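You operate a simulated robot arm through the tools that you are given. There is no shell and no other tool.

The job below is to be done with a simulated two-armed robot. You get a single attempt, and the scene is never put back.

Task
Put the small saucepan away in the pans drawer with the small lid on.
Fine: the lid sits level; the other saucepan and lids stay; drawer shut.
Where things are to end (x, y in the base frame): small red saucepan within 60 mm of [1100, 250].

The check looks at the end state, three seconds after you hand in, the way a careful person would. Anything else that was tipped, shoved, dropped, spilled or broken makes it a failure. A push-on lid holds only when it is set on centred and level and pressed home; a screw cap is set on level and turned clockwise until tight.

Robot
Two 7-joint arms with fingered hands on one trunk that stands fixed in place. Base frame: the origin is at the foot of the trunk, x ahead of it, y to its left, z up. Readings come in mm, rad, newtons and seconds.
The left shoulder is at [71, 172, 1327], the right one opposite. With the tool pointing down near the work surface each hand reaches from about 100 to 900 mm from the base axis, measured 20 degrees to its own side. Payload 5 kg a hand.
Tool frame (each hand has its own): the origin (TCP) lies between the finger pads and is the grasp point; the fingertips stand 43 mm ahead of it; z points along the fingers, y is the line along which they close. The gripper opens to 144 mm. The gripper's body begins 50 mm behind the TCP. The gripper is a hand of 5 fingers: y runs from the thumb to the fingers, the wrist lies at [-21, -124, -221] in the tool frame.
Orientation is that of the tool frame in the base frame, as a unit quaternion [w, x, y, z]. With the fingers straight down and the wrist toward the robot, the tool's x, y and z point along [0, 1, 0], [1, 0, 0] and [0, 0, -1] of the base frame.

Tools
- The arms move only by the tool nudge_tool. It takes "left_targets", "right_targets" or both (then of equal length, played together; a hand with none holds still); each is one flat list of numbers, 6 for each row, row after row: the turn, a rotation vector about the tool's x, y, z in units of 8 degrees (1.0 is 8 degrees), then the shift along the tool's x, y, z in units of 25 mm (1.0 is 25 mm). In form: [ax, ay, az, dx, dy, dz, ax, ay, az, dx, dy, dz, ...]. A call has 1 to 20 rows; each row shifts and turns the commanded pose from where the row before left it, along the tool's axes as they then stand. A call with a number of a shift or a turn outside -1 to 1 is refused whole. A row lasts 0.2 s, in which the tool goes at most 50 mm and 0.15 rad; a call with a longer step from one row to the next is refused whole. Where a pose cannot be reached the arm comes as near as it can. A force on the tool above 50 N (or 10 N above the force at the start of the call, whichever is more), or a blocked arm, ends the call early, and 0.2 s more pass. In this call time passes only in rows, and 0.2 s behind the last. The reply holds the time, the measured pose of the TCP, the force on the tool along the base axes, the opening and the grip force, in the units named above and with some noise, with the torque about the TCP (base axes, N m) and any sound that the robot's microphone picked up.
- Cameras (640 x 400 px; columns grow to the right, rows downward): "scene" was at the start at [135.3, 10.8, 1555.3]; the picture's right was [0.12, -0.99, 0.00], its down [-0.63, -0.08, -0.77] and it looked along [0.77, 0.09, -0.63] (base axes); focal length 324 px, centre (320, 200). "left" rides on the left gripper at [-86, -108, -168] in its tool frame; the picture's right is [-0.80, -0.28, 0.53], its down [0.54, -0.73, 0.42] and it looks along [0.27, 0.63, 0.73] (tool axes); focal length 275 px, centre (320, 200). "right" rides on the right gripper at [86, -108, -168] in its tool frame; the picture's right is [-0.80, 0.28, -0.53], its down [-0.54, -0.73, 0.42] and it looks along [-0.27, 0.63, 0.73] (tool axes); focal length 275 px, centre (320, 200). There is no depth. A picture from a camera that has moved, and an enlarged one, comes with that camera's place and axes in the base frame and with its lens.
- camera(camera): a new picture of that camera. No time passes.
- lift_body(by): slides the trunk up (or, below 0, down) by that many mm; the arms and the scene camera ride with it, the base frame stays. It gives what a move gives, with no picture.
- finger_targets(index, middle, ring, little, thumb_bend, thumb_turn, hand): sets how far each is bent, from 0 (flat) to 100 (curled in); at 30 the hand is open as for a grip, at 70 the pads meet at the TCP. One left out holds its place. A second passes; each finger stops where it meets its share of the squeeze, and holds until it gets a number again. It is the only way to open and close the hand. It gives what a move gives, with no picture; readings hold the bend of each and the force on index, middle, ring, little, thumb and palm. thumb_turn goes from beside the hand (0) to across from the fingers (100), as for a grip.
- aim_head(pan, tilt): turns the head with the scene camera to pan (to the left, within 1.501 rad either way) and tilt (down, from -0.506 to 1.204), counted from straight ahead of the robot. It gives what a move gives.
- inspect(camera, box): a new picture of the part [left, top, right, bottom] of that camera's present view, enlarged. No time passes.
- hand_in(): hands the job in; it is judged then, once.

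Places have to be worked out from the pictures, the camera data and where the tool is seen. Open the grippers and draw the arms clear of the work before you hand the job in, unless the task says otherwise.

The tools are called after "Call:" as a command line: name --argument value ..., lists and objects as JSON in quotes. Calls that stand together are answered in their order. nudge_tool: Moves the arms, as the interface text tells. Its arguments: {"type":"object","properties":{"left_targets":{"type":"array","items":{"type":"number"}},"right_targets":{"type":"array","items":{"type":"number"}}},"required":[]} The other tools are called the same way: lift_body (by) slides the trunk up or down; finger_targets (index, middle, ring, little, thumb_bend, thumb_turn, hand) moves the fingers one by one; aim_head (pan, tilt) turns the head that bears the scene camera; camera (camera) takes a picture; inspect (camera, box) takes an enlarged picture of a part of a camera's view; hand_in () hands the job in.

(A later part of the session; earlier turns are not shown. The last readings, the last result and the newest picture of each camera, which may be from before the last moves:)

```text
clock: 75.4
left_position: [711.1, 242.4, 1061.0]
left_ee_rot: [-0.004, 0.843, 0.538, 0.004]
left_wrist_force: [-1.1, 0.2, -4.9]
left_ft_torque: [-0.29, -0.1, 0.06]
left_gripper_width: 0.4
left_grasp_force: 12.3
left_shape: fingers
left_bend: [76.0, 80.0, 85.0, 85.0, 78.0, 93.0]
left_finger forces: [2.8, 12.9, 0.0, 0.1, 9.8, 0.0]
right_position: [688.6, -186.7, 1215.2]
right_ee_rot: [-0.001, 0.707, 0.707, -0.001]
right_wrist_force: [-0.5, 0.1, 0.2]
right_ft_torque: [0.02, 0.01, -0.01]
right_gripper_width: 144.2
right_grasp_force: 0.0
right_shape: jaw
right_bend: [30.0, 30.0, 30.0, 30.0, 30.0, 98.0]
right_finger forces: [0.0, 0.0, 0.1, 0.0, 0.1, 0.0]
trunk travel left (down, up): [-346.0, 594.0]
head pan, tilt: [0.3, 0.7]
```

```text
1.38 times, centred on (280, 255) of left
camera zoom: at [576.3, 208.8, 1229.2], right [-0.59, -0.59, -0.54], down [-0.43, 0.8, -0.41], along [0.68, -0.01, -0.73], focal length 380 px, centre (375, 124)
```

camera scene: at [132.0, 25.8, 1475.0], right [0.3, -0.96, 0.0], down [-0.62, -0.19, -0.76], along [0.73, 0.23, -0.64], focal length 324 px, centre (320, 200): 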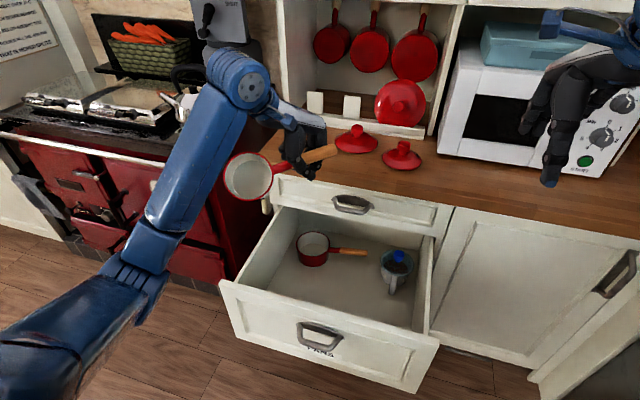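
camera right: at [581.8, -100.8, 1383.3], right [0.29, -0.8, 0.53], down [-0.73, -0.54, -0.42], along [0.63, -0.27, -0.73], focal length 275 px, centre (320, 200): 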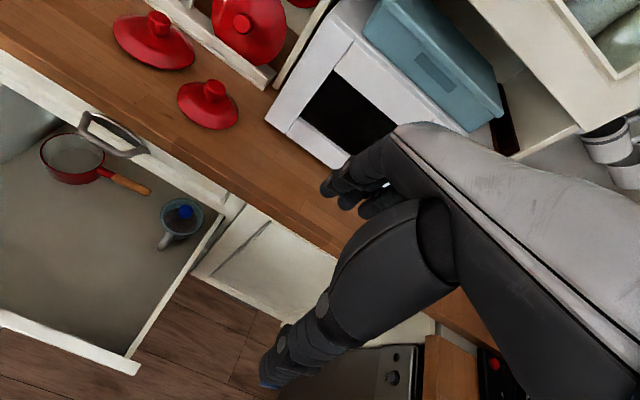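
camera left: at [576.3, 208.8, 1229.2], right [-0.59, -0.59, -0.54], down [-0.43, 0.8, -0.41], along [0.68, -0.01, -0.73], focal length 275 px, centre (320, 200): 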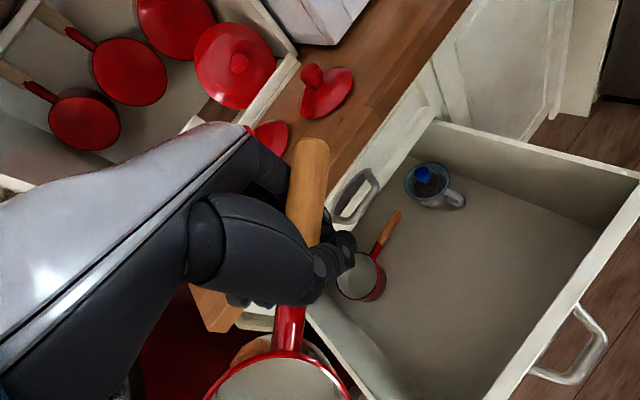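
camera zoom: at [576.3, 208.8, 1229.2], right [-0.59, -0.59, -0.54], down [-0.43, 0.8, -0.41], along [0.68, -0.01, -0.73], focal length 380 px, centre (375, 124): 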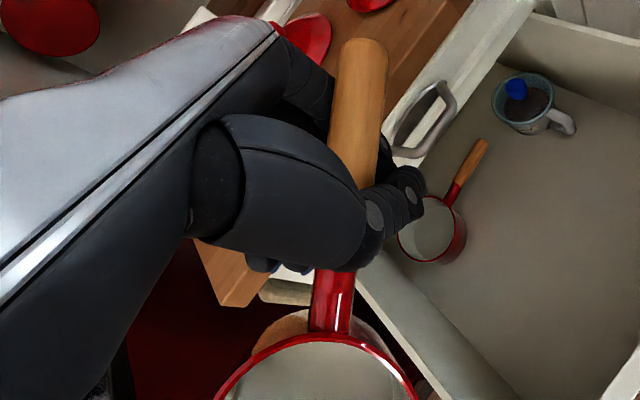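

From the rim, the pan floor and the triangulated handle ends, I work out that the pan's axis is tilted about 47 degrees, toward (-0.68, -0.30). Rotating the hand about the matching axis should level it, so I do half of that first and check.

Call:
nudge_tool --left_targets '[0.655, -0.742, 0, 0, 0, 0, 0.655, -0.742, 0, 0, 0, 0, 0.655, -0.742, 0, 0, 0, 0]'

Call:
camera --camera "scene"

Call:
inspect --camera "scene" --box '[200, 110, 360, 235]'

```text
clock: 76.2
left_position: [710.7, 244.3, 1060.2]
left_ee_rot: [-0.036, 0.825, 0.527, -0.2]
left_wrist_force: [0.4, -0.2, -3.9]
left_ft_torque: [-0.29, -0.15, -0.04]
left_gripper_width: 0.1
left_grasp_force: 12.0
left_shape: fingers
left_bend: [76.0, 80.0, 85.0, 85.0, 78.0, 93.0]
left_finger forces: [1.6, 13.0, 0.0, 0.0, 9.9, 0.0]
right_position: [691.1, -186.1, 1215.7]
right_ee_rot: [-0.002, 0.707, 0.707, -0.001]
right_wrist_force: [0.5, -0.8, 0.0]
right_ft_torque: [0.0, 0.01, -0.01]
right_gripper_width: 144.1
right_grasp_force: 0.1
right_shape: jaw
right_bend: [30.0, 30.0, 30.0, 30.0, 30.0, 98.0]
right_finger forces: [0.0, 0.0, 0.0, 0.0, 0.1, 0.0]
trunk travel left (down, up): [-346.0, 594.0]
head pan, tilt: [0.3, 0.7]
```

```text
taken
camera scene: at [132.6, 25.8, 1474.8], right [0.3, -0.96, 0.0], down [-0.62, -0.19, -0.76], along [0.73, 0.23, -0.65], focal length 324 px, centre (320, 200)
```

scene: 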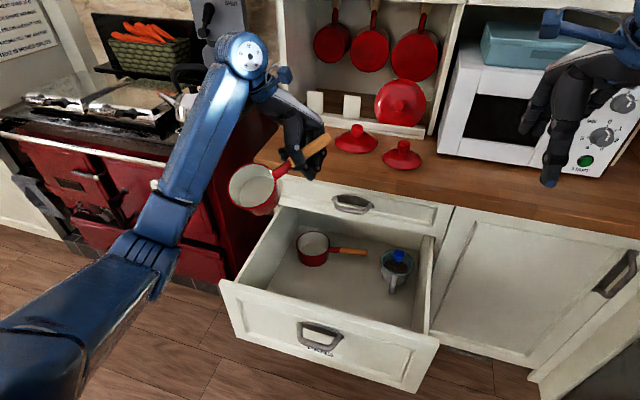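

```text
3.20 times, centred on (280, 172) of scene
camera zoom: at [132.6, 25.8, 1474.8], right [0.3, -0.96, 0.0], down [-0.62, -0.19, -0.76], along [0.73, 0.23, -0.65], focal length 1038 px, centre (448, 288)
```

zoom: 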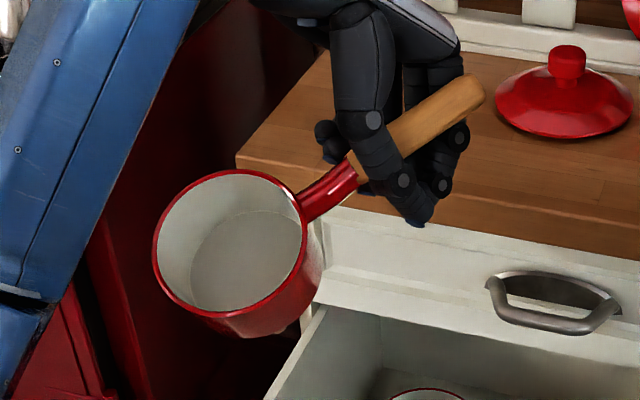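

It works: the pan's outside is coming into view and it is levelling. I do the second half.

Call:
nudge_tool --left_targets '[0.655, -0.742, 0, 0, 0, 0, 0.655, -0.742, 0, 0, 0, 0, 0.655, -0.742, 0, 0, 0, 0]'

Call:
camera --camera "left"

Call:
inspect --camera "scene" --box '[200, 110, 360, 235]'

```text
clock: 77.0
left_position: [709.8, 245.7, 1060.4]
left_ee_rot: [-0.067, 0.772, 0.494, -0.395]
left_wrist_force: [0.0, 0.3, -3.6]
left_ft_torque: [-0.24, -0.2, 0.0]
left_gripper_width: 0.0
left_grasp_force: 11.5
left_shape: fingers
left_bend: [76.0, 80.0, 85.0, 85.0, 78.0, 93.0]
left_finger forces: [0.1, 13.6, 0.0, 0.0, 9.2, 0.0]
right_position: [689.5, -185.6, 1215.9]
right_ee_rot: [-0.001, 0.707, 0.707, -0.001]
right_wrist_force: [0.5, 0.6, -0.9]
right_ft_torque: [-0.04, 0.0, -0.03]
right_gripper_width: 143.8
right_grasp_force: 0.1
right_shape: jaw
right_bend: [30.0, 30.0, 30.0, 30.0, 30.0, 98.0]
right_finger forces: [0.1, 0.0, 0.1, 0.0, 0.1, 0.0]
trunk travel left (down, up): [-346.0, 594.0]
head pan, tilt: [0.3, 0.7]
```

```text
taken
camera left: at [729.8, 276.9, 1275.1], right [-0.72, -0.66, 0.21], down [-0.69, 0.69, -0.22], along [0.0, -0.31, -0.95], focal length 275 px, centre (320, 200)
```

left: 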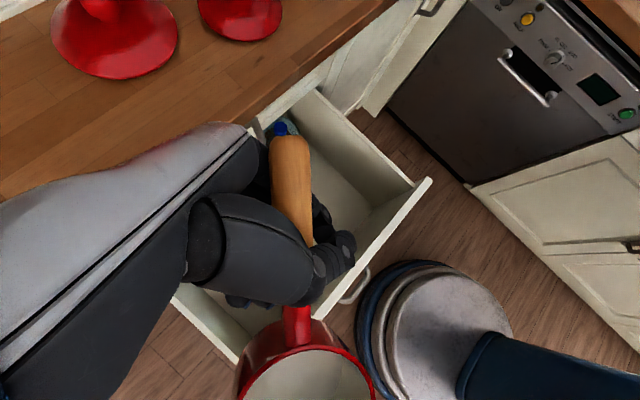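

```text
3.20 times, centred on (280, 172) of scene
camera zoom: at [132.3, 26.0, 1474.9], right [0.3, -0.96, 0.0], down [-0.62, -0.19, -0.76], along [0.73, 0.23, -0.64], focal length 1038 px, centre (448, 288)
```

zoom: 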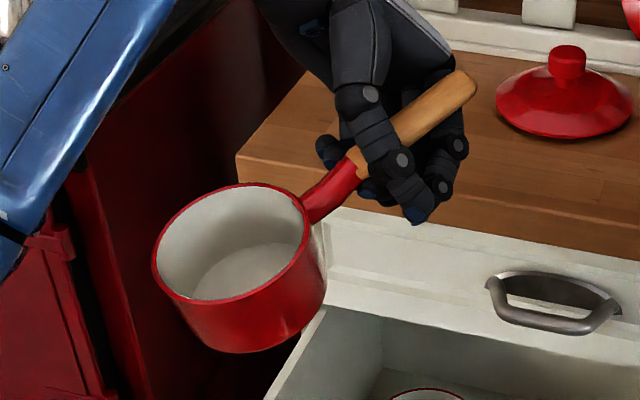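

The pan is nearly level, but the handle still rises about 20 degrees where about 4 is normal; it sagged slightly around the pinch. I apply a further 16-degree correction about the axis across the handle.

Call:
nudge_tool --left_targets '[0.5, 0.04, -0.43, 0, 0, 0, 0.5, 0.04, -0.43, 0, 0, 0, 0.5, 0.04, -0.43, 0, 0, 0]'

Call:
camera --camera "left"

Call:
inspect --camera "scene" --box '[200, 110, 360, 235]'

```text
clock: 77.8
left_position: [710.2, 244.1, 1060.5]
left_ee_rot: [-0.186, 0.717, 0.517, -0.429]
left_wrist_force: [-0.2, -0.3, -4.2]
left_ft_torque: [-0.23, -0.19, -0.04]
left_gripper_width: 0.3
left_grasp_force: 11.4
left_shape: fingers
left_bend: [76.0, 81.0, 85.0, 85.0, 78.0, 93.0]
left_finger forces: [0.0, 13.6, 0.0, 0.1, 9.1, 0.2]
right_position: [689.8, -186.5, 1216.2]
right_ee_rot: [-0.001, 0.706, 0.708, -0.001]
right_wrist_force: [-0.2, -0.2, 1.0]
right_ft_torque: [0.05, 0.05, -0.05]
right_gripper_width: 144.0
right_grasp_force: 0.1
right_shape: jaw
right_bend: [30.0, 30.0, 30.0, 30.0, 30.0, 98.0]
right_finger forces: [0.2, 0.0, 0.0, 0.0, 0.0, 0.0]
trunk travel left (down, up): [-346.0, 594.0]
head pan, tilt: [0.3, 0.7]
```

```text
taken
camera left: at [774.5, 238.6, 1268.6], right [-0.67, -0.7, 0.24], down [-0.71, 0.7, 0.05], along [-0.2, -0.14, -0.97], focal length 275 px, centre (320, 200)
```

left: 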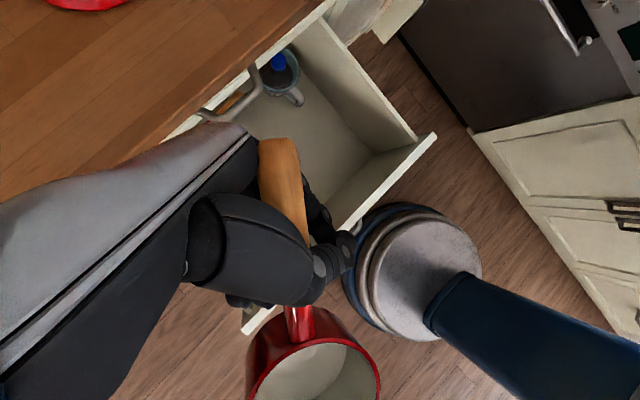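

```text
3.20 times, centred on (280, 172) of scene
camera zoom: at [132.0, 25.2, 1474.9], right [0.3, -0.96, 0.0], down [-0.62, -0.19, -0.76], along [0.73, 0.23, -0.64], focal length 1038 px, centre (448, 288)
```

zoom: 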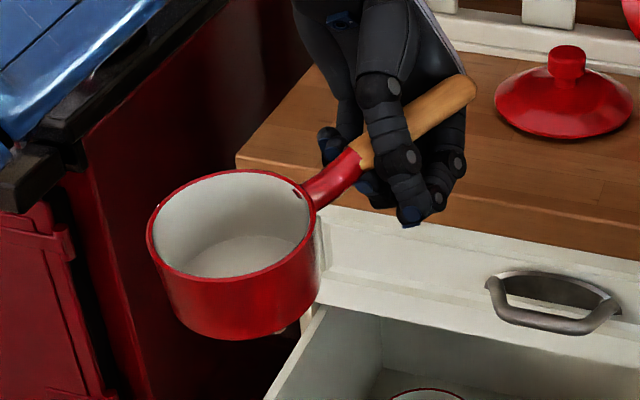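

The pan is within about 12 degrees of level, held by the middle finger and thumb. I yaw it slowly clockwise about the vertical, so the handle will point right (-y) in the drawer and the wrist stays clear of the worktop edge.

Call:
nudge_tool --left_targets '[0.254, 0.426, 0.338, 0, 0, 0, 0.254, 0.426, 0.338, 0, 0, 0, 0.254, 0.426, 0.338, 0, 0, 0, 0.254, 0.426, 0.338, 0, 0, 0, 0.254, 0.426, 0.338, 0, 0, 0, 0.254, 0.426, 0.338, 0, 0, 0]'

Call:
camera --camera "scene"

Call:
camera --camera "left"

```text
clock: 79.2
left_position: [709.4, 243.9, 1060.4]
left_ee_rot: [-0.287, 0.823, 0.322, -0.37]
left_wrist_force: [-0.8, 0.2, -4.1]
left_ft_torque: [-0.29, -0.12, 0.03]
left_gripper_width: 0.2
left_grasp_force: 11.4
left_shape: fingers
left_bend: [76.0, 81.0, 85.0, 85.0, 78.0, 93.0]
left_finger forces: [0.0, 13.6, 0.1, 0.0, 9.3, 0.1]
right_position: [689.2, -187.0, 1215.9]
right_ee_rot: [-0.001, 0.706, 0.708, -0.001]
right_wrist_force: [-0.2, 0.2, 0.4]
right_ft_torque: [0.04, 0.01, 0.03]
right_gripper_width: 143.8
right_grasp_force: 0.1
right_shape: jaw
right_bend: [30.0, 30.0, 30.0, 30.0, 30.0, 98.0]
right_finger forces: [0.0, 0.0, 0.1, 0.0, 0.1, 0.0]
trunk travel left (down, up): [-346.0, 594.0]
head pan, tilt: [0.3, 0.7]
```

```text
taken
camera scene: at [132.0, 25.1, 1474.9], right [0.3, -0.96, 0.0], down [-0.62, -0.19, -0.76], along [0.73, 0.23, -0.64], focal length 324 px, centre (320, 200)
```

scene: 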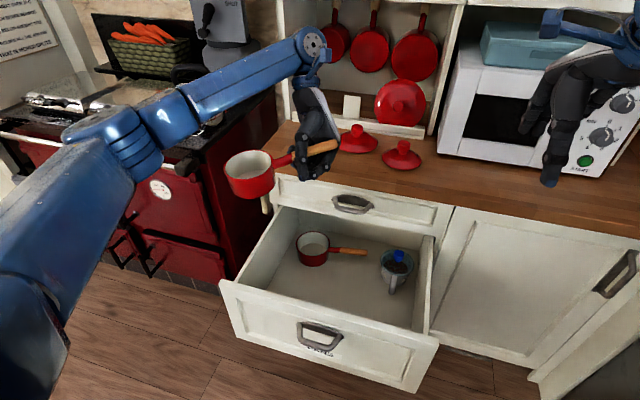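

```text
taken
camera left: at [764.0, 208.2, 1269.4], right [-0.93, -0.29, 0.24], down [-0.28, 0.96, 0.05], along [-0.24, -0.02, -0.97], focal length 275 px, centre (320, 200)
```

left: 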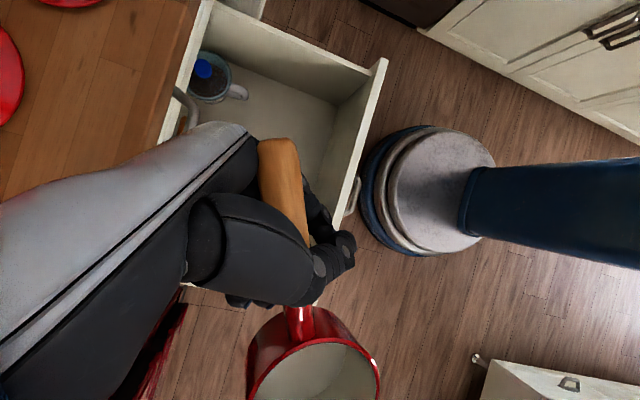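

The pan stays rigid in the hand through the yaw. I continue for another 33 degrees.

Call:
nudge_tool --left_targets '[0.254, 0.426, 0.338, 0, 0, 0, 0.254, 0.426, 0.338, 0, 0, 0, 0.254, 0.426, 0.338, 0, 0, 0, 0.254, 0.426, 0.338, 0, 0, 0, 0.254, 0.426, 0.338, 0, 0, 0, 0.254, 0.426, 0.338, 0, 0, 0, 0.254, 0.426, 0.338, 0, 0, 0]'

Call:
camera --camera "scene"

Call:
inspect --camera "scene" --box '[210, 100, 370, 225]'

Call:
camera --camera "left"

```text
clock: 80.8
left_position: [710.1, 245.2, 1060.1]
left_ee_rot: [-0.382, 0.881, 0.07, -0.27]
left_wrist_force: [0.0, 0.9, -4.1]
left_ft_torque: [-0.3, 0.09, -0.01]
left_gripper_width: 0.1
left_grasp_force: 11.3
left_shape: fingers
left_bend: [76.0, 81.0, 85.0, 85.0, 78.0, 93.0]
left_finger forces: [0.0, 13.5, 0.1, 0.0, 9.3, 0.3]
right_position: [689.1, -186.5, 1215.5]
right_ee_rot: [0.0, 0.707, 0.707, 0.0]
right_wrist_force: [-1.0, 0.4, 0.2]
right_ft_torque: [0.01, 0.02, -0.01]
right_gripper_width: 144.0
right_grasp_force: 0.0
right_shape: jaw
right_bend: [30.0, 30.0, 30.0, 30.0, 30.0, 98.0]
right_finger forces: [0.1, 0.0, 0.0, 0.0, 0.1, 0.0]
trunk travel left (down, up): [-346.0, 594.0]
head pan, tilt: [0.3, 0.7]
```

```text
taken
camera scene: at [131.9, 25.1, 1474.9], right [0.3, -0.96, 0.0], down [-0.62, -0.19, -0.76], along [0.73, 0.23, -0.64], focal length 324 px, centre (320, 200)
```

scene: 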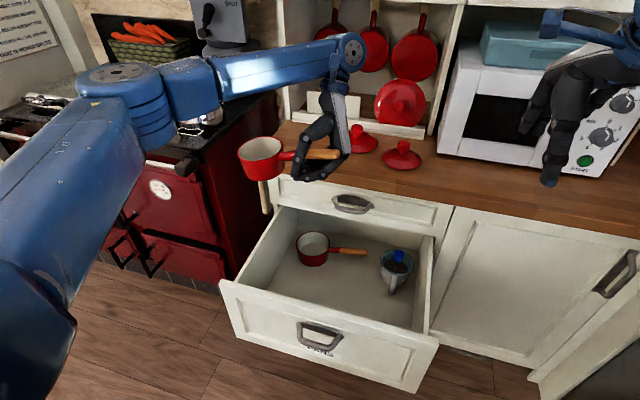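

```text
3.20 times, centred on (290, 162) of scene
camera zoom: at [131.9, 25.1, 1474.9], right [0.3, -0.96, 0.0], down [-0.62, -0.19, -0.76], along [0.73, 0.23, -0.64], focal length 1038 px, centre (416, 320)
```

zoom: 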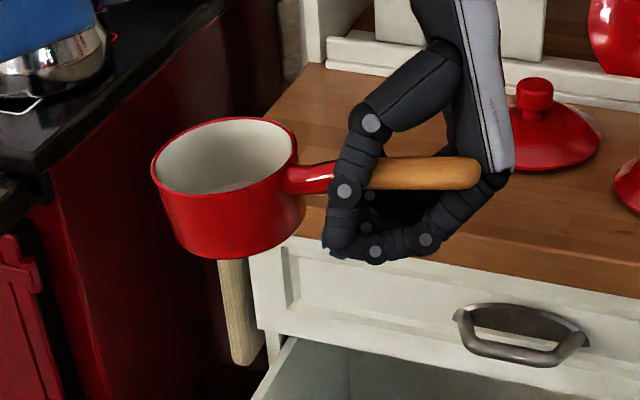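

```text
taken
camera left: at [735.6, 184.5, 1268.8], right [-0.93, 0.27, 0.24], down [0.29, 0.95, 0.05], along [-0.21, 0.12, -0.97], focal length 275 px, centre (320, 200)
```

left: 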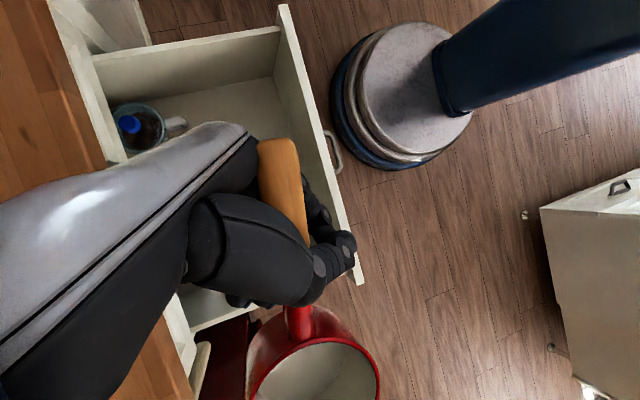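

The pan now hangs nearly level with its handle pointing right: rim centre about (742, 367, 1058), cradled in the ring of thumb and fingers. I slide it right over the target spot (pan centre about (735, 250)), then lower it with the trunk.

Call:
nudge_tool --left_targets '[0, 0, 0, -0.13, 0.23, -0.2, 0, 0, 0, -0.25, 0.47, -0.4, 0, 0, 0, -0.25, 0.47, -0.4, 0, 0, 0, -0.25, 0.47, -0.4, 0, 0, 0, -0.25, 0.47, -0.4, 0, 0, 0, -0.25, 0.47, -0.4, 0, 0, 0, -0.25, 0.47, -0.4, 0, 0, 0, -0.13, 0.23, -0.2]'

Call:
camera --camera "scene"

Call:
camera --camera "left"

Call:
camera --camera "right"

```text
clock: 82.6
left_position: [704.7, 129.1, 1059.7]
left_ee_rot: [-0.382, 0.881, 0.071, -0.271]
left_wrist_force: [-0.2, -0.2, -3.9]
left_ft_torque: [-0.33, 0.09, -0.02]
left_gripper_width: 0.0
left_grasp_force: 11.3
left_shape: fingers
left_bend: [76.0, 81.0, 85.0, 85.0, 78.0, 93.0]
left_finger forces: [0.0, 13.5, 0.0, 0.0, 9.3, 0.4]
right_position: [691.0, -186.9, 1216.0]
right_ee_rot: [0.0, 0.706, 0.708, -0.001]
right_wrist_force: [0.3, 0.7, 0.1]
right_ft_torque: [0.01, -0.02, 0.0]
right_gripper_width: 144.2
right_grasp_force: 0.1
right_shape: jaw
right_bend: [30.0, 30.0, 30.0, 30.0, 30.0, 98.0]
right_finger forces: [0.0, 0.0, 0.0, 0.1, 0.0, 0.1]
trunk travel left (down, up): [-346.0, 594.0]
head pan, tilt: [0.3, 0.7]
```

```text
taken
camera scene: at [132.0, 25.6, 1474.9], right [0.3, -0.96, 0.0], down [-0.62, -0.19, -0.76], along [0.73, 0.23, -0.64], focal length 324 px, centre (320, 200)
```

scene: 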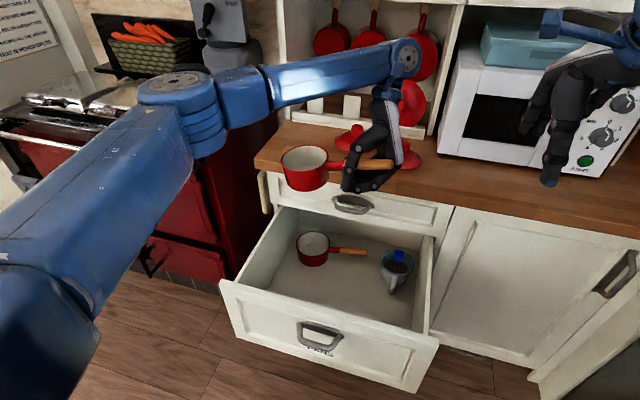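

```text
taken
camera left: at [729.6, 68.7, 1268.1], right [-0.93, 0.27, 0.24], down [0.29, 0.96, 0.05], along [-0.21, 0.11, -0.97], focal length 275 px, centre (320, 200)
```

left: 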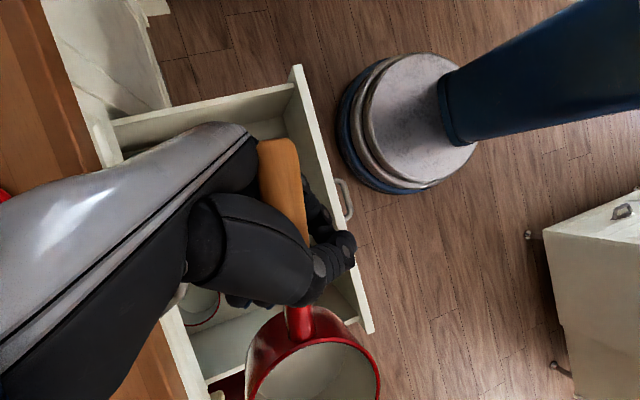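

```text
taken
camera right: at [581.8, -100.9, 1383.4], right [0.29, -0.8, 0.53], down [-0.73, -0.54, -0.42], along [0.63, -0.27, -0.73], focal length 275 px, centre (320, 200)
```

right: 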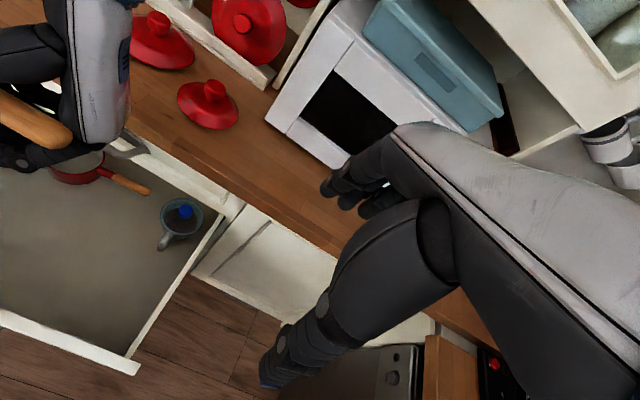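

The pan hangs at about (736, 251), with clear space to the front panel, the other pan and the top drawer's handle. I lower the trunk in two steps, checking in between.

Call:
lift_body --by -200

Call:
camera --camera "scene"

Call:
camera --camera "right"

Call:
camera --camera "left"

```text
clock: 84.8
left_position: [702.9, 129.4, 859.7]
left_ee_rot: [-0.381, 0.881, 0.072, -0.271]
left_wrist_force: [0.5, 0.3, -3.5]
left_ft_torque: [-0.34, 0.06, 0.0]
left_gripper_width: 0.2
left_grasp_force: 11.5
left_shape: fingers
left_bend: [76.0, 81.0, 85.0, 85.0, 78.0, 93.0]
left_finger forces: [0.0, 13.4, 0.0, 0.0, 9.2, 0.3]
right_position: [689.3, -185.8, 1015.6]
right_ee_rot: [0.0, 0.707, 0.707, 0.0]
right_wrist_force: [0.4, -0.2, -0.3]
right_ft_torque: [-0.01, 0.03, 0.02]
right_gripper_width: 143.8
right_grasp_force: 0.0
right_shape: jaw
right_bend: [30.0, 30.0, 30.0, 30.0, 30.0, 98.0]
right_finger forces: [0.0, 0.1, 0.1, 0.1, 0.0, 0.0]
trunk travel left (down, up): [-146.0, 794.0]
head pan, tilt: [0.3, 0.7]
```

```text
taken
camera scene: at [131.6, 25.6, 1275.0], right [0.3, -0.96, 0.0], down [-0.62, -0.19, -0.76], along [0.73, 0.23, -0.64], focal length 324 px, centre (320, 200)
```

scene: 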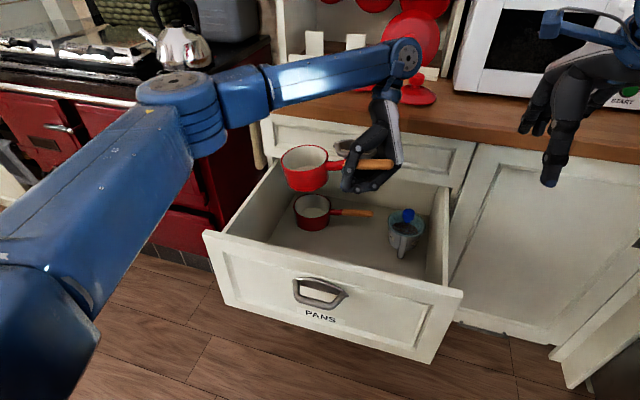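

```text
taken
camera right: at [581.4, -100.9, 1183.6], right [0.29, -0.8, 0.53], down [-0.73, -0.54, -0.42], along [0.63, -0.27, -0.73], focal length 275 px, centre (320, 200)
```

right: 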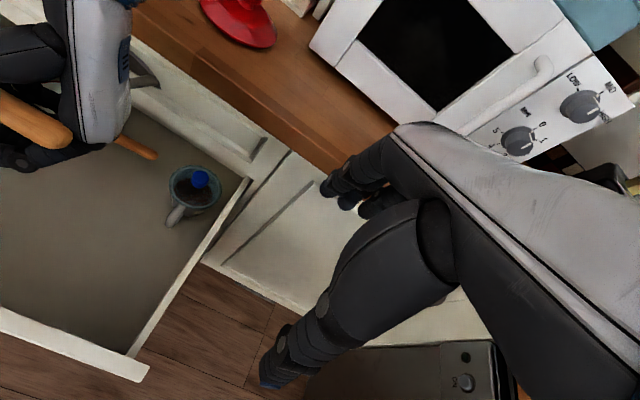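

```text
taken
camera left: at [729.2, 68.8, 1068.5], right [-0.93, 0.27, 0.24], down [0.29, 0.96, 0.05], along [-0.21, 0.11, -0.97], focal length 275 px, centre (320, 200)
```

left: 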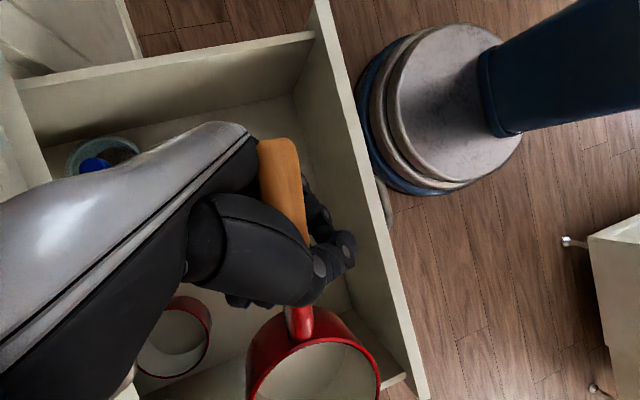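

All clear so far. I lower the trunk a further 140 mm.

Call:
lift_body --by -140

Call:
camera --camera "scene"

Call:
camera --camera "left"

Call:
camera --camera "right"

```text
clock: 86.5
left_position: [704.1, 128.9, 719.7]
left_ee_rot: [-0.382, 0.881, 0.071, -0.27]
left_wrist_force: [-0.1, -0.1, -3.6]
left_ft_torque: [-0.3, 0.1, -0.02]
left_gripper_width: 0.0
left_grasp_force: 11.6
left_shape: fingers
left_bend: [76.0, 81.0, 85.0, 85.0, 78.0, 93.0]
left_finger forces: [0.0, 13.4, 0.0, 0.0, 9.3, 0.3]
right_position: [688.7, -186.8, 876.1]
right_ee_rot: [-0.001, 0.707, 0.707, 0.0]
right_wrist_force: [0.4, 0.9, 0.6]
right_ft_torque: [0.02, -0.01, 0.0]
right_gripper_width: 143.8
right_grasp_force: 0.1
right_shape: jaw
right_bend: [30.0, 30.0, 30.0, 30.0, 30.0, 98.0]
right_finger forces: [0.0, 0.0, 0.1, 0.0, 0.0, 0.1]
trunk travel left (down, up): [-6.0, 934.0]
head pan, tilt: [0.3, 0.7]
```

```text
taken
camera scene: at [131.4, 25.6, 1135.1], right [0.3, -0.96, 0.0], down [-0.62, -0.19, -0.76], along [0.73, 0.23, -0.64], focal length 324 px, centre (320, 200)
```

scene: 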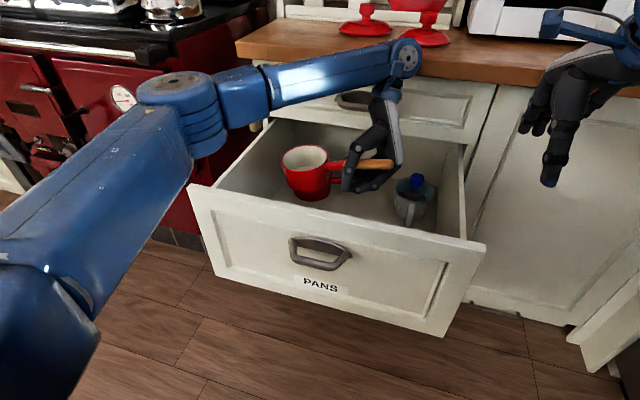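

```text
taken
camera left: at [729.1, 68.8, 928.7], right [-0.93, 0.27, 0.24], down [0.29, 0.96, 0.05], along [-0.21, 0.11, -0.97], focal length 275 px, centre (320, 200)
```

left: 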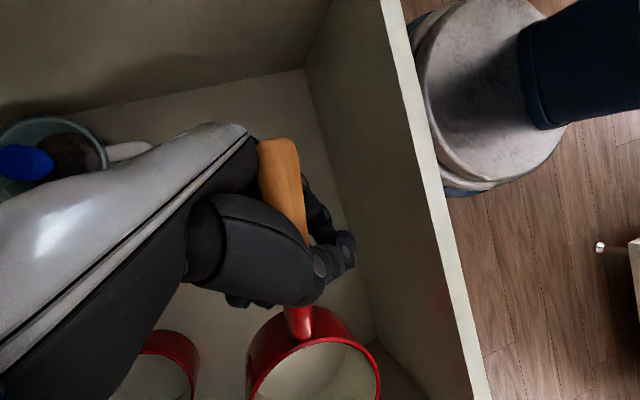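

```text
taken
camera right: at [581.3, -100.9, 1043.7], right [0.29, -0.8, 0.53], down [-0.73, -0.54, -0.42], along [0.63, -0.27, -0.73], focal length 275 px, centre (320, 200)
```

right: 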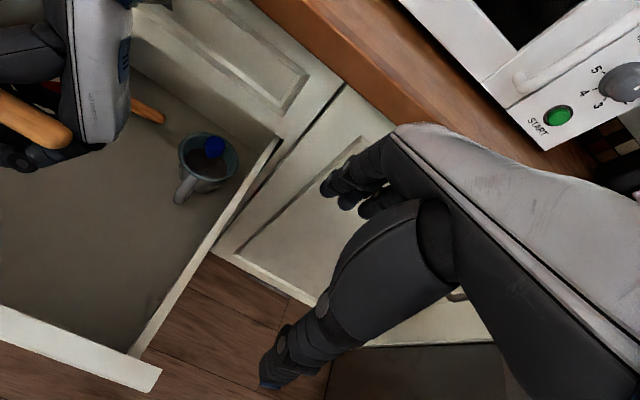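

The pan is inside the drawer's outline with its underside at about z 645. I lower with the arm, 120 mm first.

Call:
nudge_tool --left_targets '[0, 0, 0, 0.25, 0.43, 0.34, 0, 0, 0, 0.25, 0.43, 0.34, 0, 0, 0, 0.25, 0.43, 0.34, 0, 0, 0, 0.25, 0.43, 0.34, 0, 0, 0, 0.25, 0.43, 0.34, 0, 0, 0, 0.25, 0.43, 0.34, 0, 0, 0, 0.25, 0.43, 0.34, 0, 0, 0, 0.25, 0.43, 0.34]'

Call:
camera --camera "scene"

Call:
camera --camera "left"

```text
clock: 88.3
left_position: [702.2, 126.2, 597.7]
left_ee_rot: [-0.381, 0.881, 0.071, -0.271]
left_wrist_force: [-1.0, 1.0, -3.6]
left_ft_torque: [-0.33, 0.09, -0.04]
left_gripper_width: 0.3
left_grasp_force: 11.8
left_shape: fingers
left_bend: [76.0, 81.0, 85.0, 85.0, 78.0, 93.0]
left_finger forces: [0.0, 13.7, 0.0, 0.1, 9.2, 0.3]
right_position: [688.6, -185.9, 874.0]
right_ee_rot: [-0.001, 0.707, 0.707, -0.001]
right_wrist_force: [-0.9, 0.7, -0.2]
right_ft_torque: [0.0, -0.03, -0.02]
right_gripper_width: 144.1
right_grasp_force: 0.0
right_shape: jaw
right_bend: [30.0, 30.0, 30.0, 30.0, 30.0, 98.0]
right_finger forces: [0.1, 0.0, 0.0, 0.0, 0.0, 0.0]
trunk travel left (down, up): [-6.0, 934.0]
head pan, tilt: [0.3, 0.7]
```

```text
taken
camera scene: at [131.5, 25.4, 1134.9], right [0.3, -0.96, 0.0], down [-0.62, -0.19, -0.76], along [0.73, 0.23, -0.64], focal length 324 px, centre (320, 200)
```

scene: 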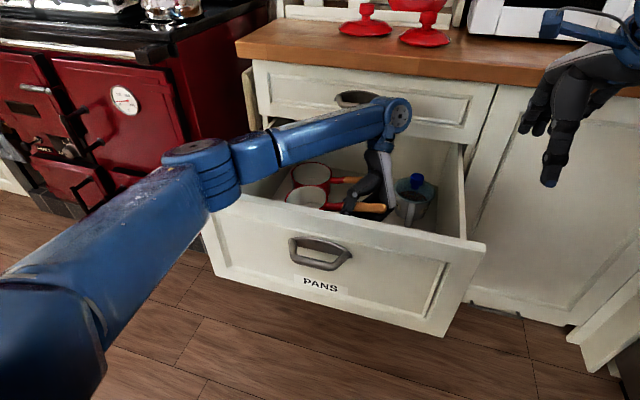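

```text
taken
camera left: at [727.2, 66.8, 807.5], right [-0.93, 0.27, 0.24], down [0.29, 0.95, 0.05], along [-0.21, 0.11, -0.97], focal length 275 px, centre (320, 200)
```

left: 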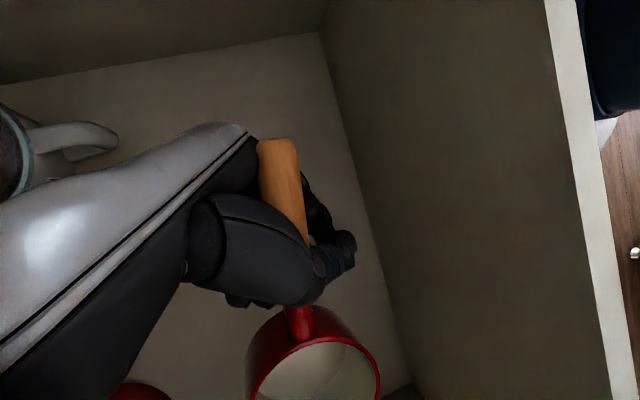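

The forearm may come close to the drawer front's top edge as I go lower. I raise the trunk 90 mm and then lower with the arm, which keeps the elbow and forearm higher.

Call:
lift_body --by 95

Call:
nudge_tool --left_targets '[0, 0, 0, 0.25, 0.43, 0.34, 0, 0, 0, 0.25, 0.43, 0.34, 0, 0, 0, 0.25, 0.43, 0.34, 0, 0, 0, 0.25, 0.43, 0.34, 0, 0, 0, 0.25, 0.43, 0.34, 0, 0, 0, 0.25, 0.43, 0.34, 0, 0, 0, 0.25, 0.43, 0.34, 0, 0, 0, 0.25, 0.43, 0.34]'

Call:
camera --camera "scene"

Call:
camera --camera "left"

```text
clock: 89.6
left_position: [702.1, 126.6, 695.0]
left_ee_rot: [-0.382, 0.881, 0.071, -0.271]
left_wrist_force: [0.8, -0.2, -5.0]
left_ft_torque: [-0.29, 0.1, 0.04]
left_gripper_width: 0.1
left_grasp_force: 11.0
left_shape: fingers
left_bend: [76.0, 81.0, 85.0, 85.0, 78.0, 93.0]
left_finger forces: [0.0, 13.7, 0.0, 0.0, 9.3, 0.4]
right_position: [689.1, -186.1, 970.2]
right_ee_rot: [-0.001, 0.707, 0.707, -0.001]
right_wrist_force: [0.1, -0.1, -1.2]
right_ft_torque: [0.01, 0.04, -0.02]
right_gripper_width: 143.9
right_grasp_force: 0.0
right_shape: jaw
right_bend: [30.0, 30.0, 30.0, 30.0, 30.0, 98.0]
right_finger forces: [0.0, 0.1, 0.1, 0.0, 0.1, 0.0]
trunk travel left (down, up): [-101.0, 839.0]
head pan, tilt: [0.3, 0.7]
```

```text
clock: 91.4
left_position: [700.9, 125.3, 573.2]
left_ee_rot: [-0.382, 0.881, 0.07, -0.271]
left_wrist_force: [0.3, -0.4, -3.7]
left_ft_torque: [-0.31, 0.08, -0.01]
left_gripper_width: 0.1
left_grasp_force: 11.3
left_shape: fingers
left_bend: [76.0, 81.0, 85.0, 85.0, 78.0, 93.0]
left_finger forces: [0.0, 13.6, 0.0, 0.0, 9.2, 0.3]
right_position: [689.7, -186.8, 970.5]
right_ee_rot: [-0.001, 0.706, 0.708, 0.0]
right_wrist_force: [0.5, 0.2, -0.8]
right_ft_torque: [0.0, -0.01, 0.0]
right_gripper_width: 144.0
right_grasp_force: 0.2
right_shape: jaw
right_bend: [30.0, 30.0, 30.0, 30.0, 30.0, 98.0]
right_finger forces: [0.1, 0.0, 0.1, 0.0, 0.0, 0.0]
trunk travel left (down, up): [-101.0, 839.0]
head pan, tilt: [0.3, 0.7]
```

```text
taken
camera scene: at [132.2, 25.5, 1229.9], right [0.3, -0.96, 0.0], down [-0.62, -0.19, -0.76], along [0.73, 0.23, -0.64], focal length 324 px, centre (320, 200)
```

scene: 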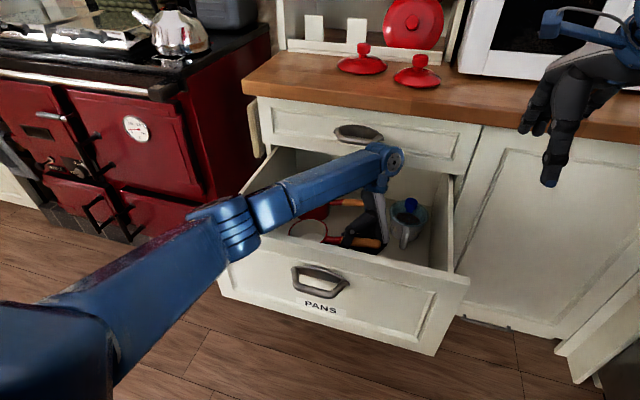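

```text
taken
camera left: at [726.0, 65.3, 782.1], right [-0.93, 0.27, 0.24], down [0.29, 0.96, 0.05], along [-0.21, 0.11, -0.97], focal length 275 px, centre (320, 200)
```

left: 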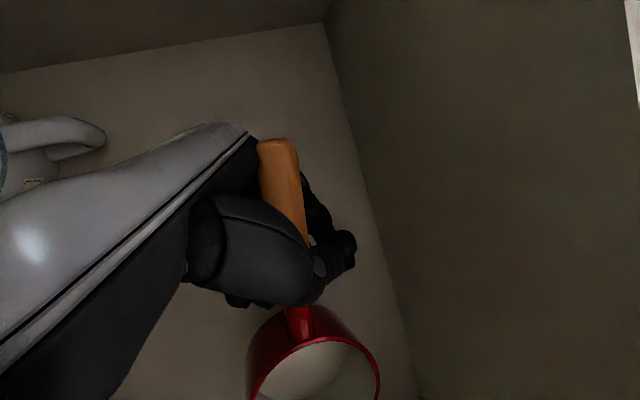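

The forearm now clears the front by a wide margin. I lower in small steps, watching the wrist load for floor contact.

Call:
nudge_tool --left_targets '[0, 0, 0, 0.17, 0.284, 0.225, 0, 0, 0, 0.17, 0.284, 0.225, 0, 0, 0, 0.17, 0.284, 0.225, 0, 0, 0, 0.085, 0.142, 0.112]'

Call:
camera --camera "left"

Call:
inspect --camera "scene" --box '[250, 160, 410, 285]'

```text
clock: 92.4
left_position: [702.4, 125.2, 540.9]
left_ee_rot: [-0.382, 0.881, 0.071, -0.27]
left_wrist_force: [0.1, -0.6, -4.6]
left_ft_torque: [-0.32, 0.09, -0.02]
left_gripper_width: 0.0
left_grasp_force: 11.9
left_shape: fingers
left_bend: [76.0, 81.0, 85.0, 85.0, 78.0, 93.0]
left_finger forces: [0.0, 13.6, 0.1, 0.0, 9.3, 0.4]
right_position: [689.6, -186.3, 971.3]
right_ee_rot: [-0.001, 0.707, 0.708, 0.0]
right_wrist_force: [0.4, 0.5, -0.1]
right_ft_torque: [0.03, 0.0, -0.01]
right_gripper_width: 143.9
right_grasp_force: 0.1
right_shape: jaw
right_bend: [30.0, 30.0, 30.0, 30.0, 30.0, 98.0]
right_finger forces: [0.0, 0.0, 0.0, 0.0, 0.0, 0.0]
trunk travel left (down, up): [-101.0, 839.0]
head pan, tilt: [0.3, 0.7]
```

```text
taken
camera left: at [726.2, 66.2, 748.2], right [-0.93, 0.27, 0.24], down [0.29, 0.96, 0.05], along [-0.21, 0.11, -0.97], focal length 275 px, centre (320, 200)
```

left: 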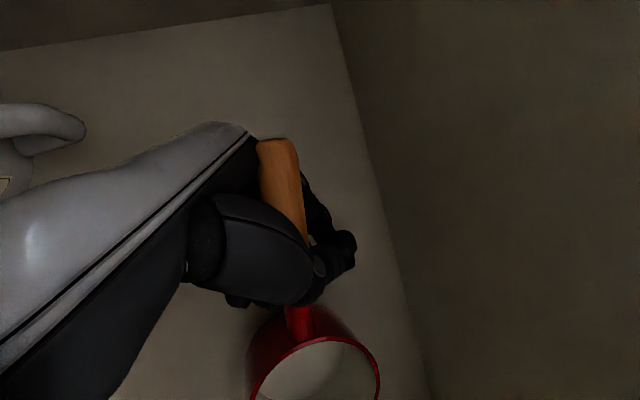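

```text
3.20 times, centred on (330, 222) of scene
camera zoom: at [131.7, 25.6, 1230.1], right [0.3, -0.96, 0.0], down [-0.62, -0.19, -0.76], along [0.73, 0.23, -0.64], focal length 1038 px, centre (288, 128)
```

zoom: 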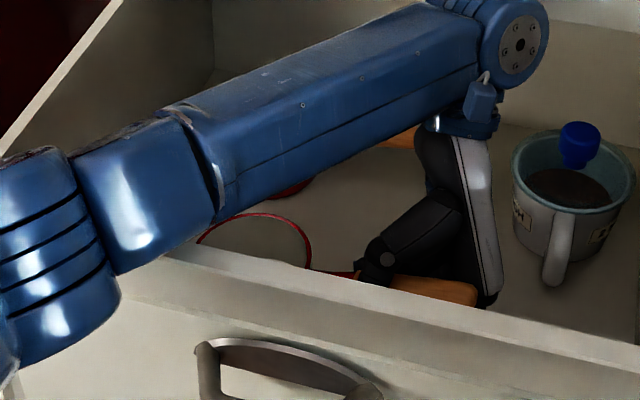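

No contact yet at TCP z 541. I keep going in 5 mm steps.

Call:
nudge_tool --left_targets '[0, 0, 0, 0.085, 0.142, 0.112, 0, 0, 0, 0.085, 0.142, 0.112, 0, 0, 0, 0.085, 0.142, 0.112]'

Call:
nudge_tool --left_targets '[0, 0, 0, 0.085, 0.142, 0.112]'

Call:
nudge_tool --left_targets '[0, 0, 0, 0.085, 0.142, 0.112]'

```text
clock: 93.2
left_position: [706.9, 131.5, 540.0]
left_ee_rot: [-0.38, 0.884, 0.077, -0.262]
left_wrist_force: [-0.9, 0.5, -4.8]
left_ft_torque: [-0.32, 0.1, 0.01]
left_gripper_width: 0.3
left_grasp_force: 11.8
left_shape: fingers
left_bend: [76.0, 81.0, 85.0, 85.0, 78.0, 93.0]
left_finger forces: [0.0, 13.5, 0.1, 0.0, 9.3, 0.3]
right_position: [686.6, -184.7, 975.5]
right_ee_rot: [0.001, 0.707, 0.708, 0.0]
right_wrist_force: [0.1, -0.7, -0.5]
right_ft_torque: [-0.01, 0.0, 0.01]
right_gripper_width: 143.7
right_grasp_force: 0.0
right_shape: jaw
right_bend: [30.0, 30.0, 30.0, 30.0, 30.0, 98.0]
right_finger forces: [0.0, 0.0, 0.1, 0.1, 0.0, 0.0]
trunk travel left (down, up): [-101.0, 839.0]
head pan, tilt: [0.3, 0.7]
```

```text
clock: 93.6
left_position: [710.2, 133.5, 539.3]
left_ee_rot: [-0.38, 0.884, 0.081, -0.26]
left_wrist_force: [0.3, -0.2, -4.7]
left_ft_torque: [-0.33, 0.16, 0.02]
left_gripper_width: 0.3
left_grasp_force: 11.8
left_shape: fingers
left_bend: [76.0, 81.0, 85.0, 85.0, 78.0, 93.0]
left_finger forces: [0.0, 13.5, 0.1, 0.1, 9.3, 0.4]
right_position: [685.1, -184.0, 976.2]
right_ee_rot: [0.002, 0.706, 0.708, 0.001]
right_wrist_force: [0.6, -0.1, -0.8]
right_ft_torque: [0.0, 0.04, -0.01]
right_gripper_width: 144.0
right_grasp_force: 0.1
right_shape: jaw
right_bend: [30.0, 30.0, 30.0, 30.0, 30.0, 98.0]
right_finger forces: [0.0, 0.1, 0.0, 0.0, 0.0, 0.0]
trunk travel left (down, up): [-101.0, 839.0]
head pan, tilt: [0.3, 0.7]
```

```text
clock: 94.2
left_position: [717.9, 136.2, 539.2]
left_ee_rot: [-0.38, 0.885, 0.088, -0.255]
left_wrist_force: [-0.3, -1.1, -7.3]
left_ft_torque: [0.03, 0.31, -0.19]
left_gripper_width: 0.0
left_grasp_force: 10.7
left_shape: fingers
left_bend: [76.0, 81.0, 85.0, 85.0, 78.0, 93.0]
left_finger forces: [0.0, 13.6, 0.0, 0.1, 9.3, 0.5]
right_position: [682.9, -190.6, 971.1]
right_ee_rot: [0.0, 0.707, 0.707, 0.001]
right_wrist_force: [0.7, 0.0, -1.5]
right_ft_torque: [0.03, 0.09, 0.01]
right_gripper_width: 144.0
right_grasp_force: 0.2
right_shape: jaw
right_bend: [30.0, 30.0, 30.0, 30.0, 30.0, 98.0]
right_finger forces: [0.0, 0.1, 0.1, 0.0, 0.0, 0.0]
trunk travel left (down, up): [-101.0, 839.0]
head pan, tilt: [0.3, 0.7]
stopped in row 1 (left hand): the arm was blocked; the commanded pose is now the measured one
```

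The forearm or elbow is touching the drawer front, so the hand stops dropping. The pan is about 30 mm above the floor. I raise the trunk again to relieve that and look at what is in contact.

Call:
lift_body --by 70

Call:
camera --camera "scene"

Call:
camera --camera "right"

Call:
camera --camera "left"

```text
clock: 95.2
left_position: [717.3, 131.4, 613.9]
left_ee_rot: [-0.378, 0.887, 0.082, -0.252]
left_wrist_force: [-0.9, -0.8, -4.2]
left_ft_torque: [-0.39, 0.11, 0.01]
left_gripper_width: 0.0
left_grasp_force: 12.7
left_shape: fingers
left_bend: [76.0, 81.0, 85.0, 85.0, 78.0, 93.0]
left_finger forces: [0.0, 14.3, 0.1, 0.0, 10.0, 0.7]
right_position: [684.9, -187.5, 1045.3]
right_ee_rot: [0.0, 0.706, 0.708, 0.001]
right_wrist_force: [-0.1, 0.3, -0.5]
right_ft_torque: [-0.08, -0.01, -0.01]
right_gripper_width: 144.4
right_grasp_force: 0.2
right_shape: jaw
right_bend: [30.0, 30.0, 30.0, 30.0, 30.0, 98.0]
right_finger forces: [0.2, 0.1, 0.0, 0.0, 0.0, 0.0]
trunk travel left (down, up): [-171.0, 769.0]
head pan, tilt: [0.3, 0.7]
```

```text
taken
camera scene: at [126.4, 22.9, 1302.7], right [0.29, -0.96, 0.0], down [-0.61, -0.19, -0.77], along [0.73, 0.23, -0.64], focal length 324 px, centre (320, 200)
```

scene: 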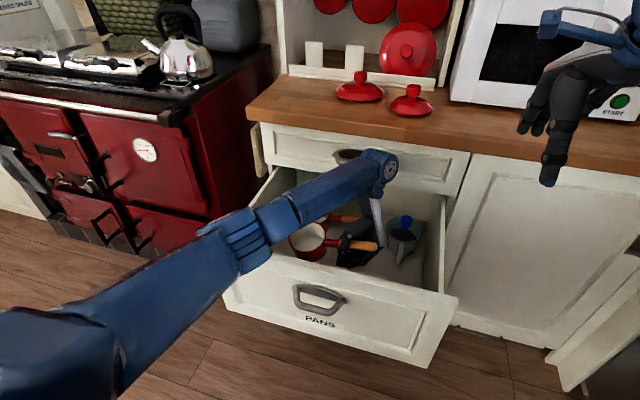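

```text
taken
camera right: at [576.8, -102.4, 1212.8], right [0.28, -0.8, 0.53], down [-0.72, -0.54, -0.43], along [0.63, -0.26, -0.73], focal length 275 px, centre (320, 200)
```

right: 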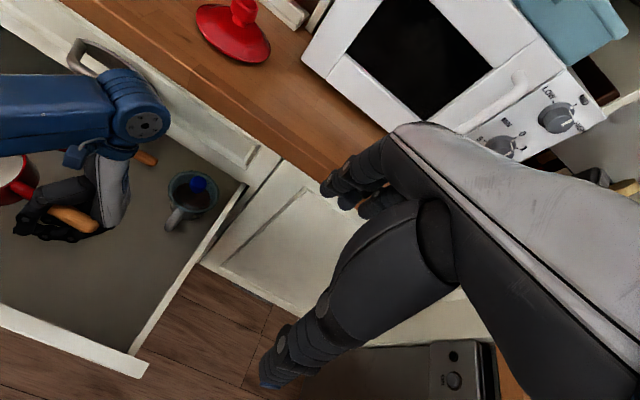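

```text
taken
camera left: at [733.7, 72.0, 824.0], right [-0.94, 0.27, 0.2], down [0.28, 0.96, 0.06], along [-0.17, 0.11, -0.98], focal length 275 px, centre (320, 200)
```

left: 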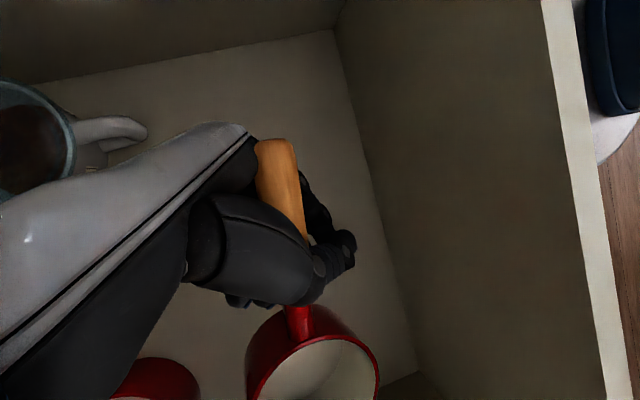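

The wrist housing was catching the top drawer's handle from above. I move the hand back toward the robot and yaw another 14 degrees about the pan, so the wrist clears that handle while the pan stays on target.

Call:
nudge_tool --left_targets '[0, 0, 0, -0.448, -0.068, 0.376, 0, 0, 0, -0.448, -0.068, 0.376, 0, 0, 0, -0.448, -0.068, 0.376, 0.2245, 0.415, 0.342, 0, 0, 0, 0.2245, 0.415, 0.342, 0, 0, 0, 0.2245, 0.415, 0.342, 0, 0, 0]'

Call:
camera --camera "right"

Call:
camera --camera "scene"

Call:
camera --camera "left"

```text
clock: 96.6
left_position: [674.0, 143.9, 604.2]
left_ee_rot: [-0.408, 0.888, -0.028, -0.212]
left_wrist_force: [-0.4, 0.1, -4.0]
left_ft_torque: [-0.29, 0.19, -0.02]
left_gripper_width: 0.3
left_grasp_force: 12.1
left_shape: fingers
left_bend: [76.0, 81.0, 85.0, 85.0, 78.0, 93.0]
left_finger forces: [0.1, 13.7, 0.1, 0.1, 9.8, 0.9]
right_position: [689.2, -187.2, 1040.0]
right_ee_rot: [0.0, 0.707, 0.707, -0.001]
right_wrist_force: [-0.4, -0.4, -0.2]
right_ft_torque: [0.03, 0.04, 0.01]
right_gripper_width: 143.9
right_grasp_force: 0.0
right_shape: jaw
right_bend: [30.0, 30.0, 30.0, 30.0, 30.0, 98.0]
right_finger forces: [0.0, 0.0, 0.0, 0.0, 0.1, 0.0]
trunk travel left (down, up): [-171.0, 769.0]
head pan, tilt: [0.3, 0.7]
```

```text
taken
camera right: at [581.0, -102.5, 1208.2], right [0.28, -0.8, 0.53], down [-0.73, -0.54, -0.42], along [0.62, -0.27, -0.73], focal length 275 px, centre (320, 200)
```

right: 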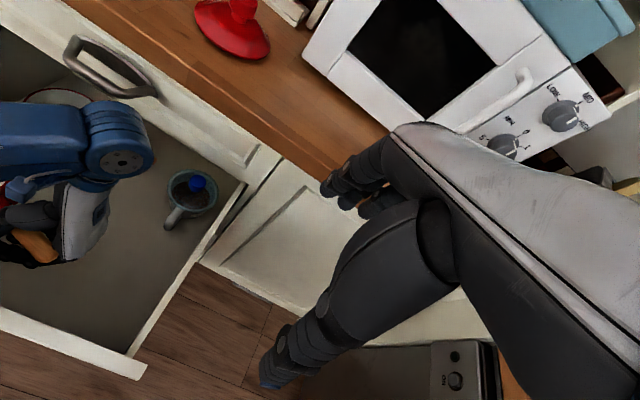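

```text
taken
camera scene: at [131.9, 25.5, 1299.9], right [0.3, -0.96, 0.0], down [-0.62, -0.19, -0.76], along [0.73, 0.23, -0.64], focal length 324 px, centre (320, 200)
```

scene: 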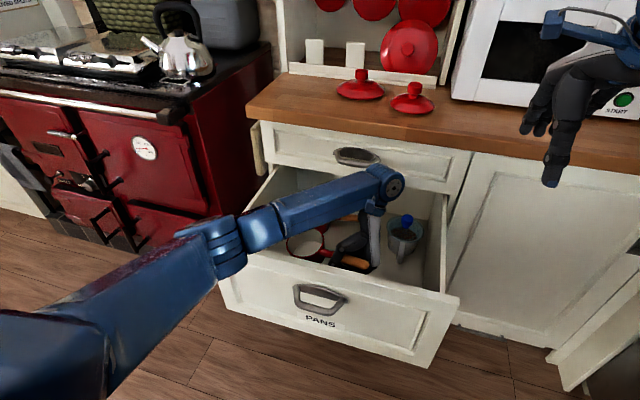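

```text
taken
camera left: at [678.7, 80.6, 812.9], right [-0.85, 0.48, 0.21], down [0.5, 0.86, 0.06], along [-0.15, 0.15, -0.98], focal length 275 px, centre (320, 200)
```

left: 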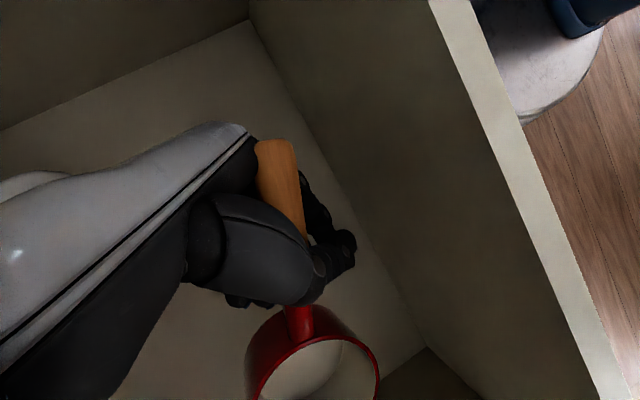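

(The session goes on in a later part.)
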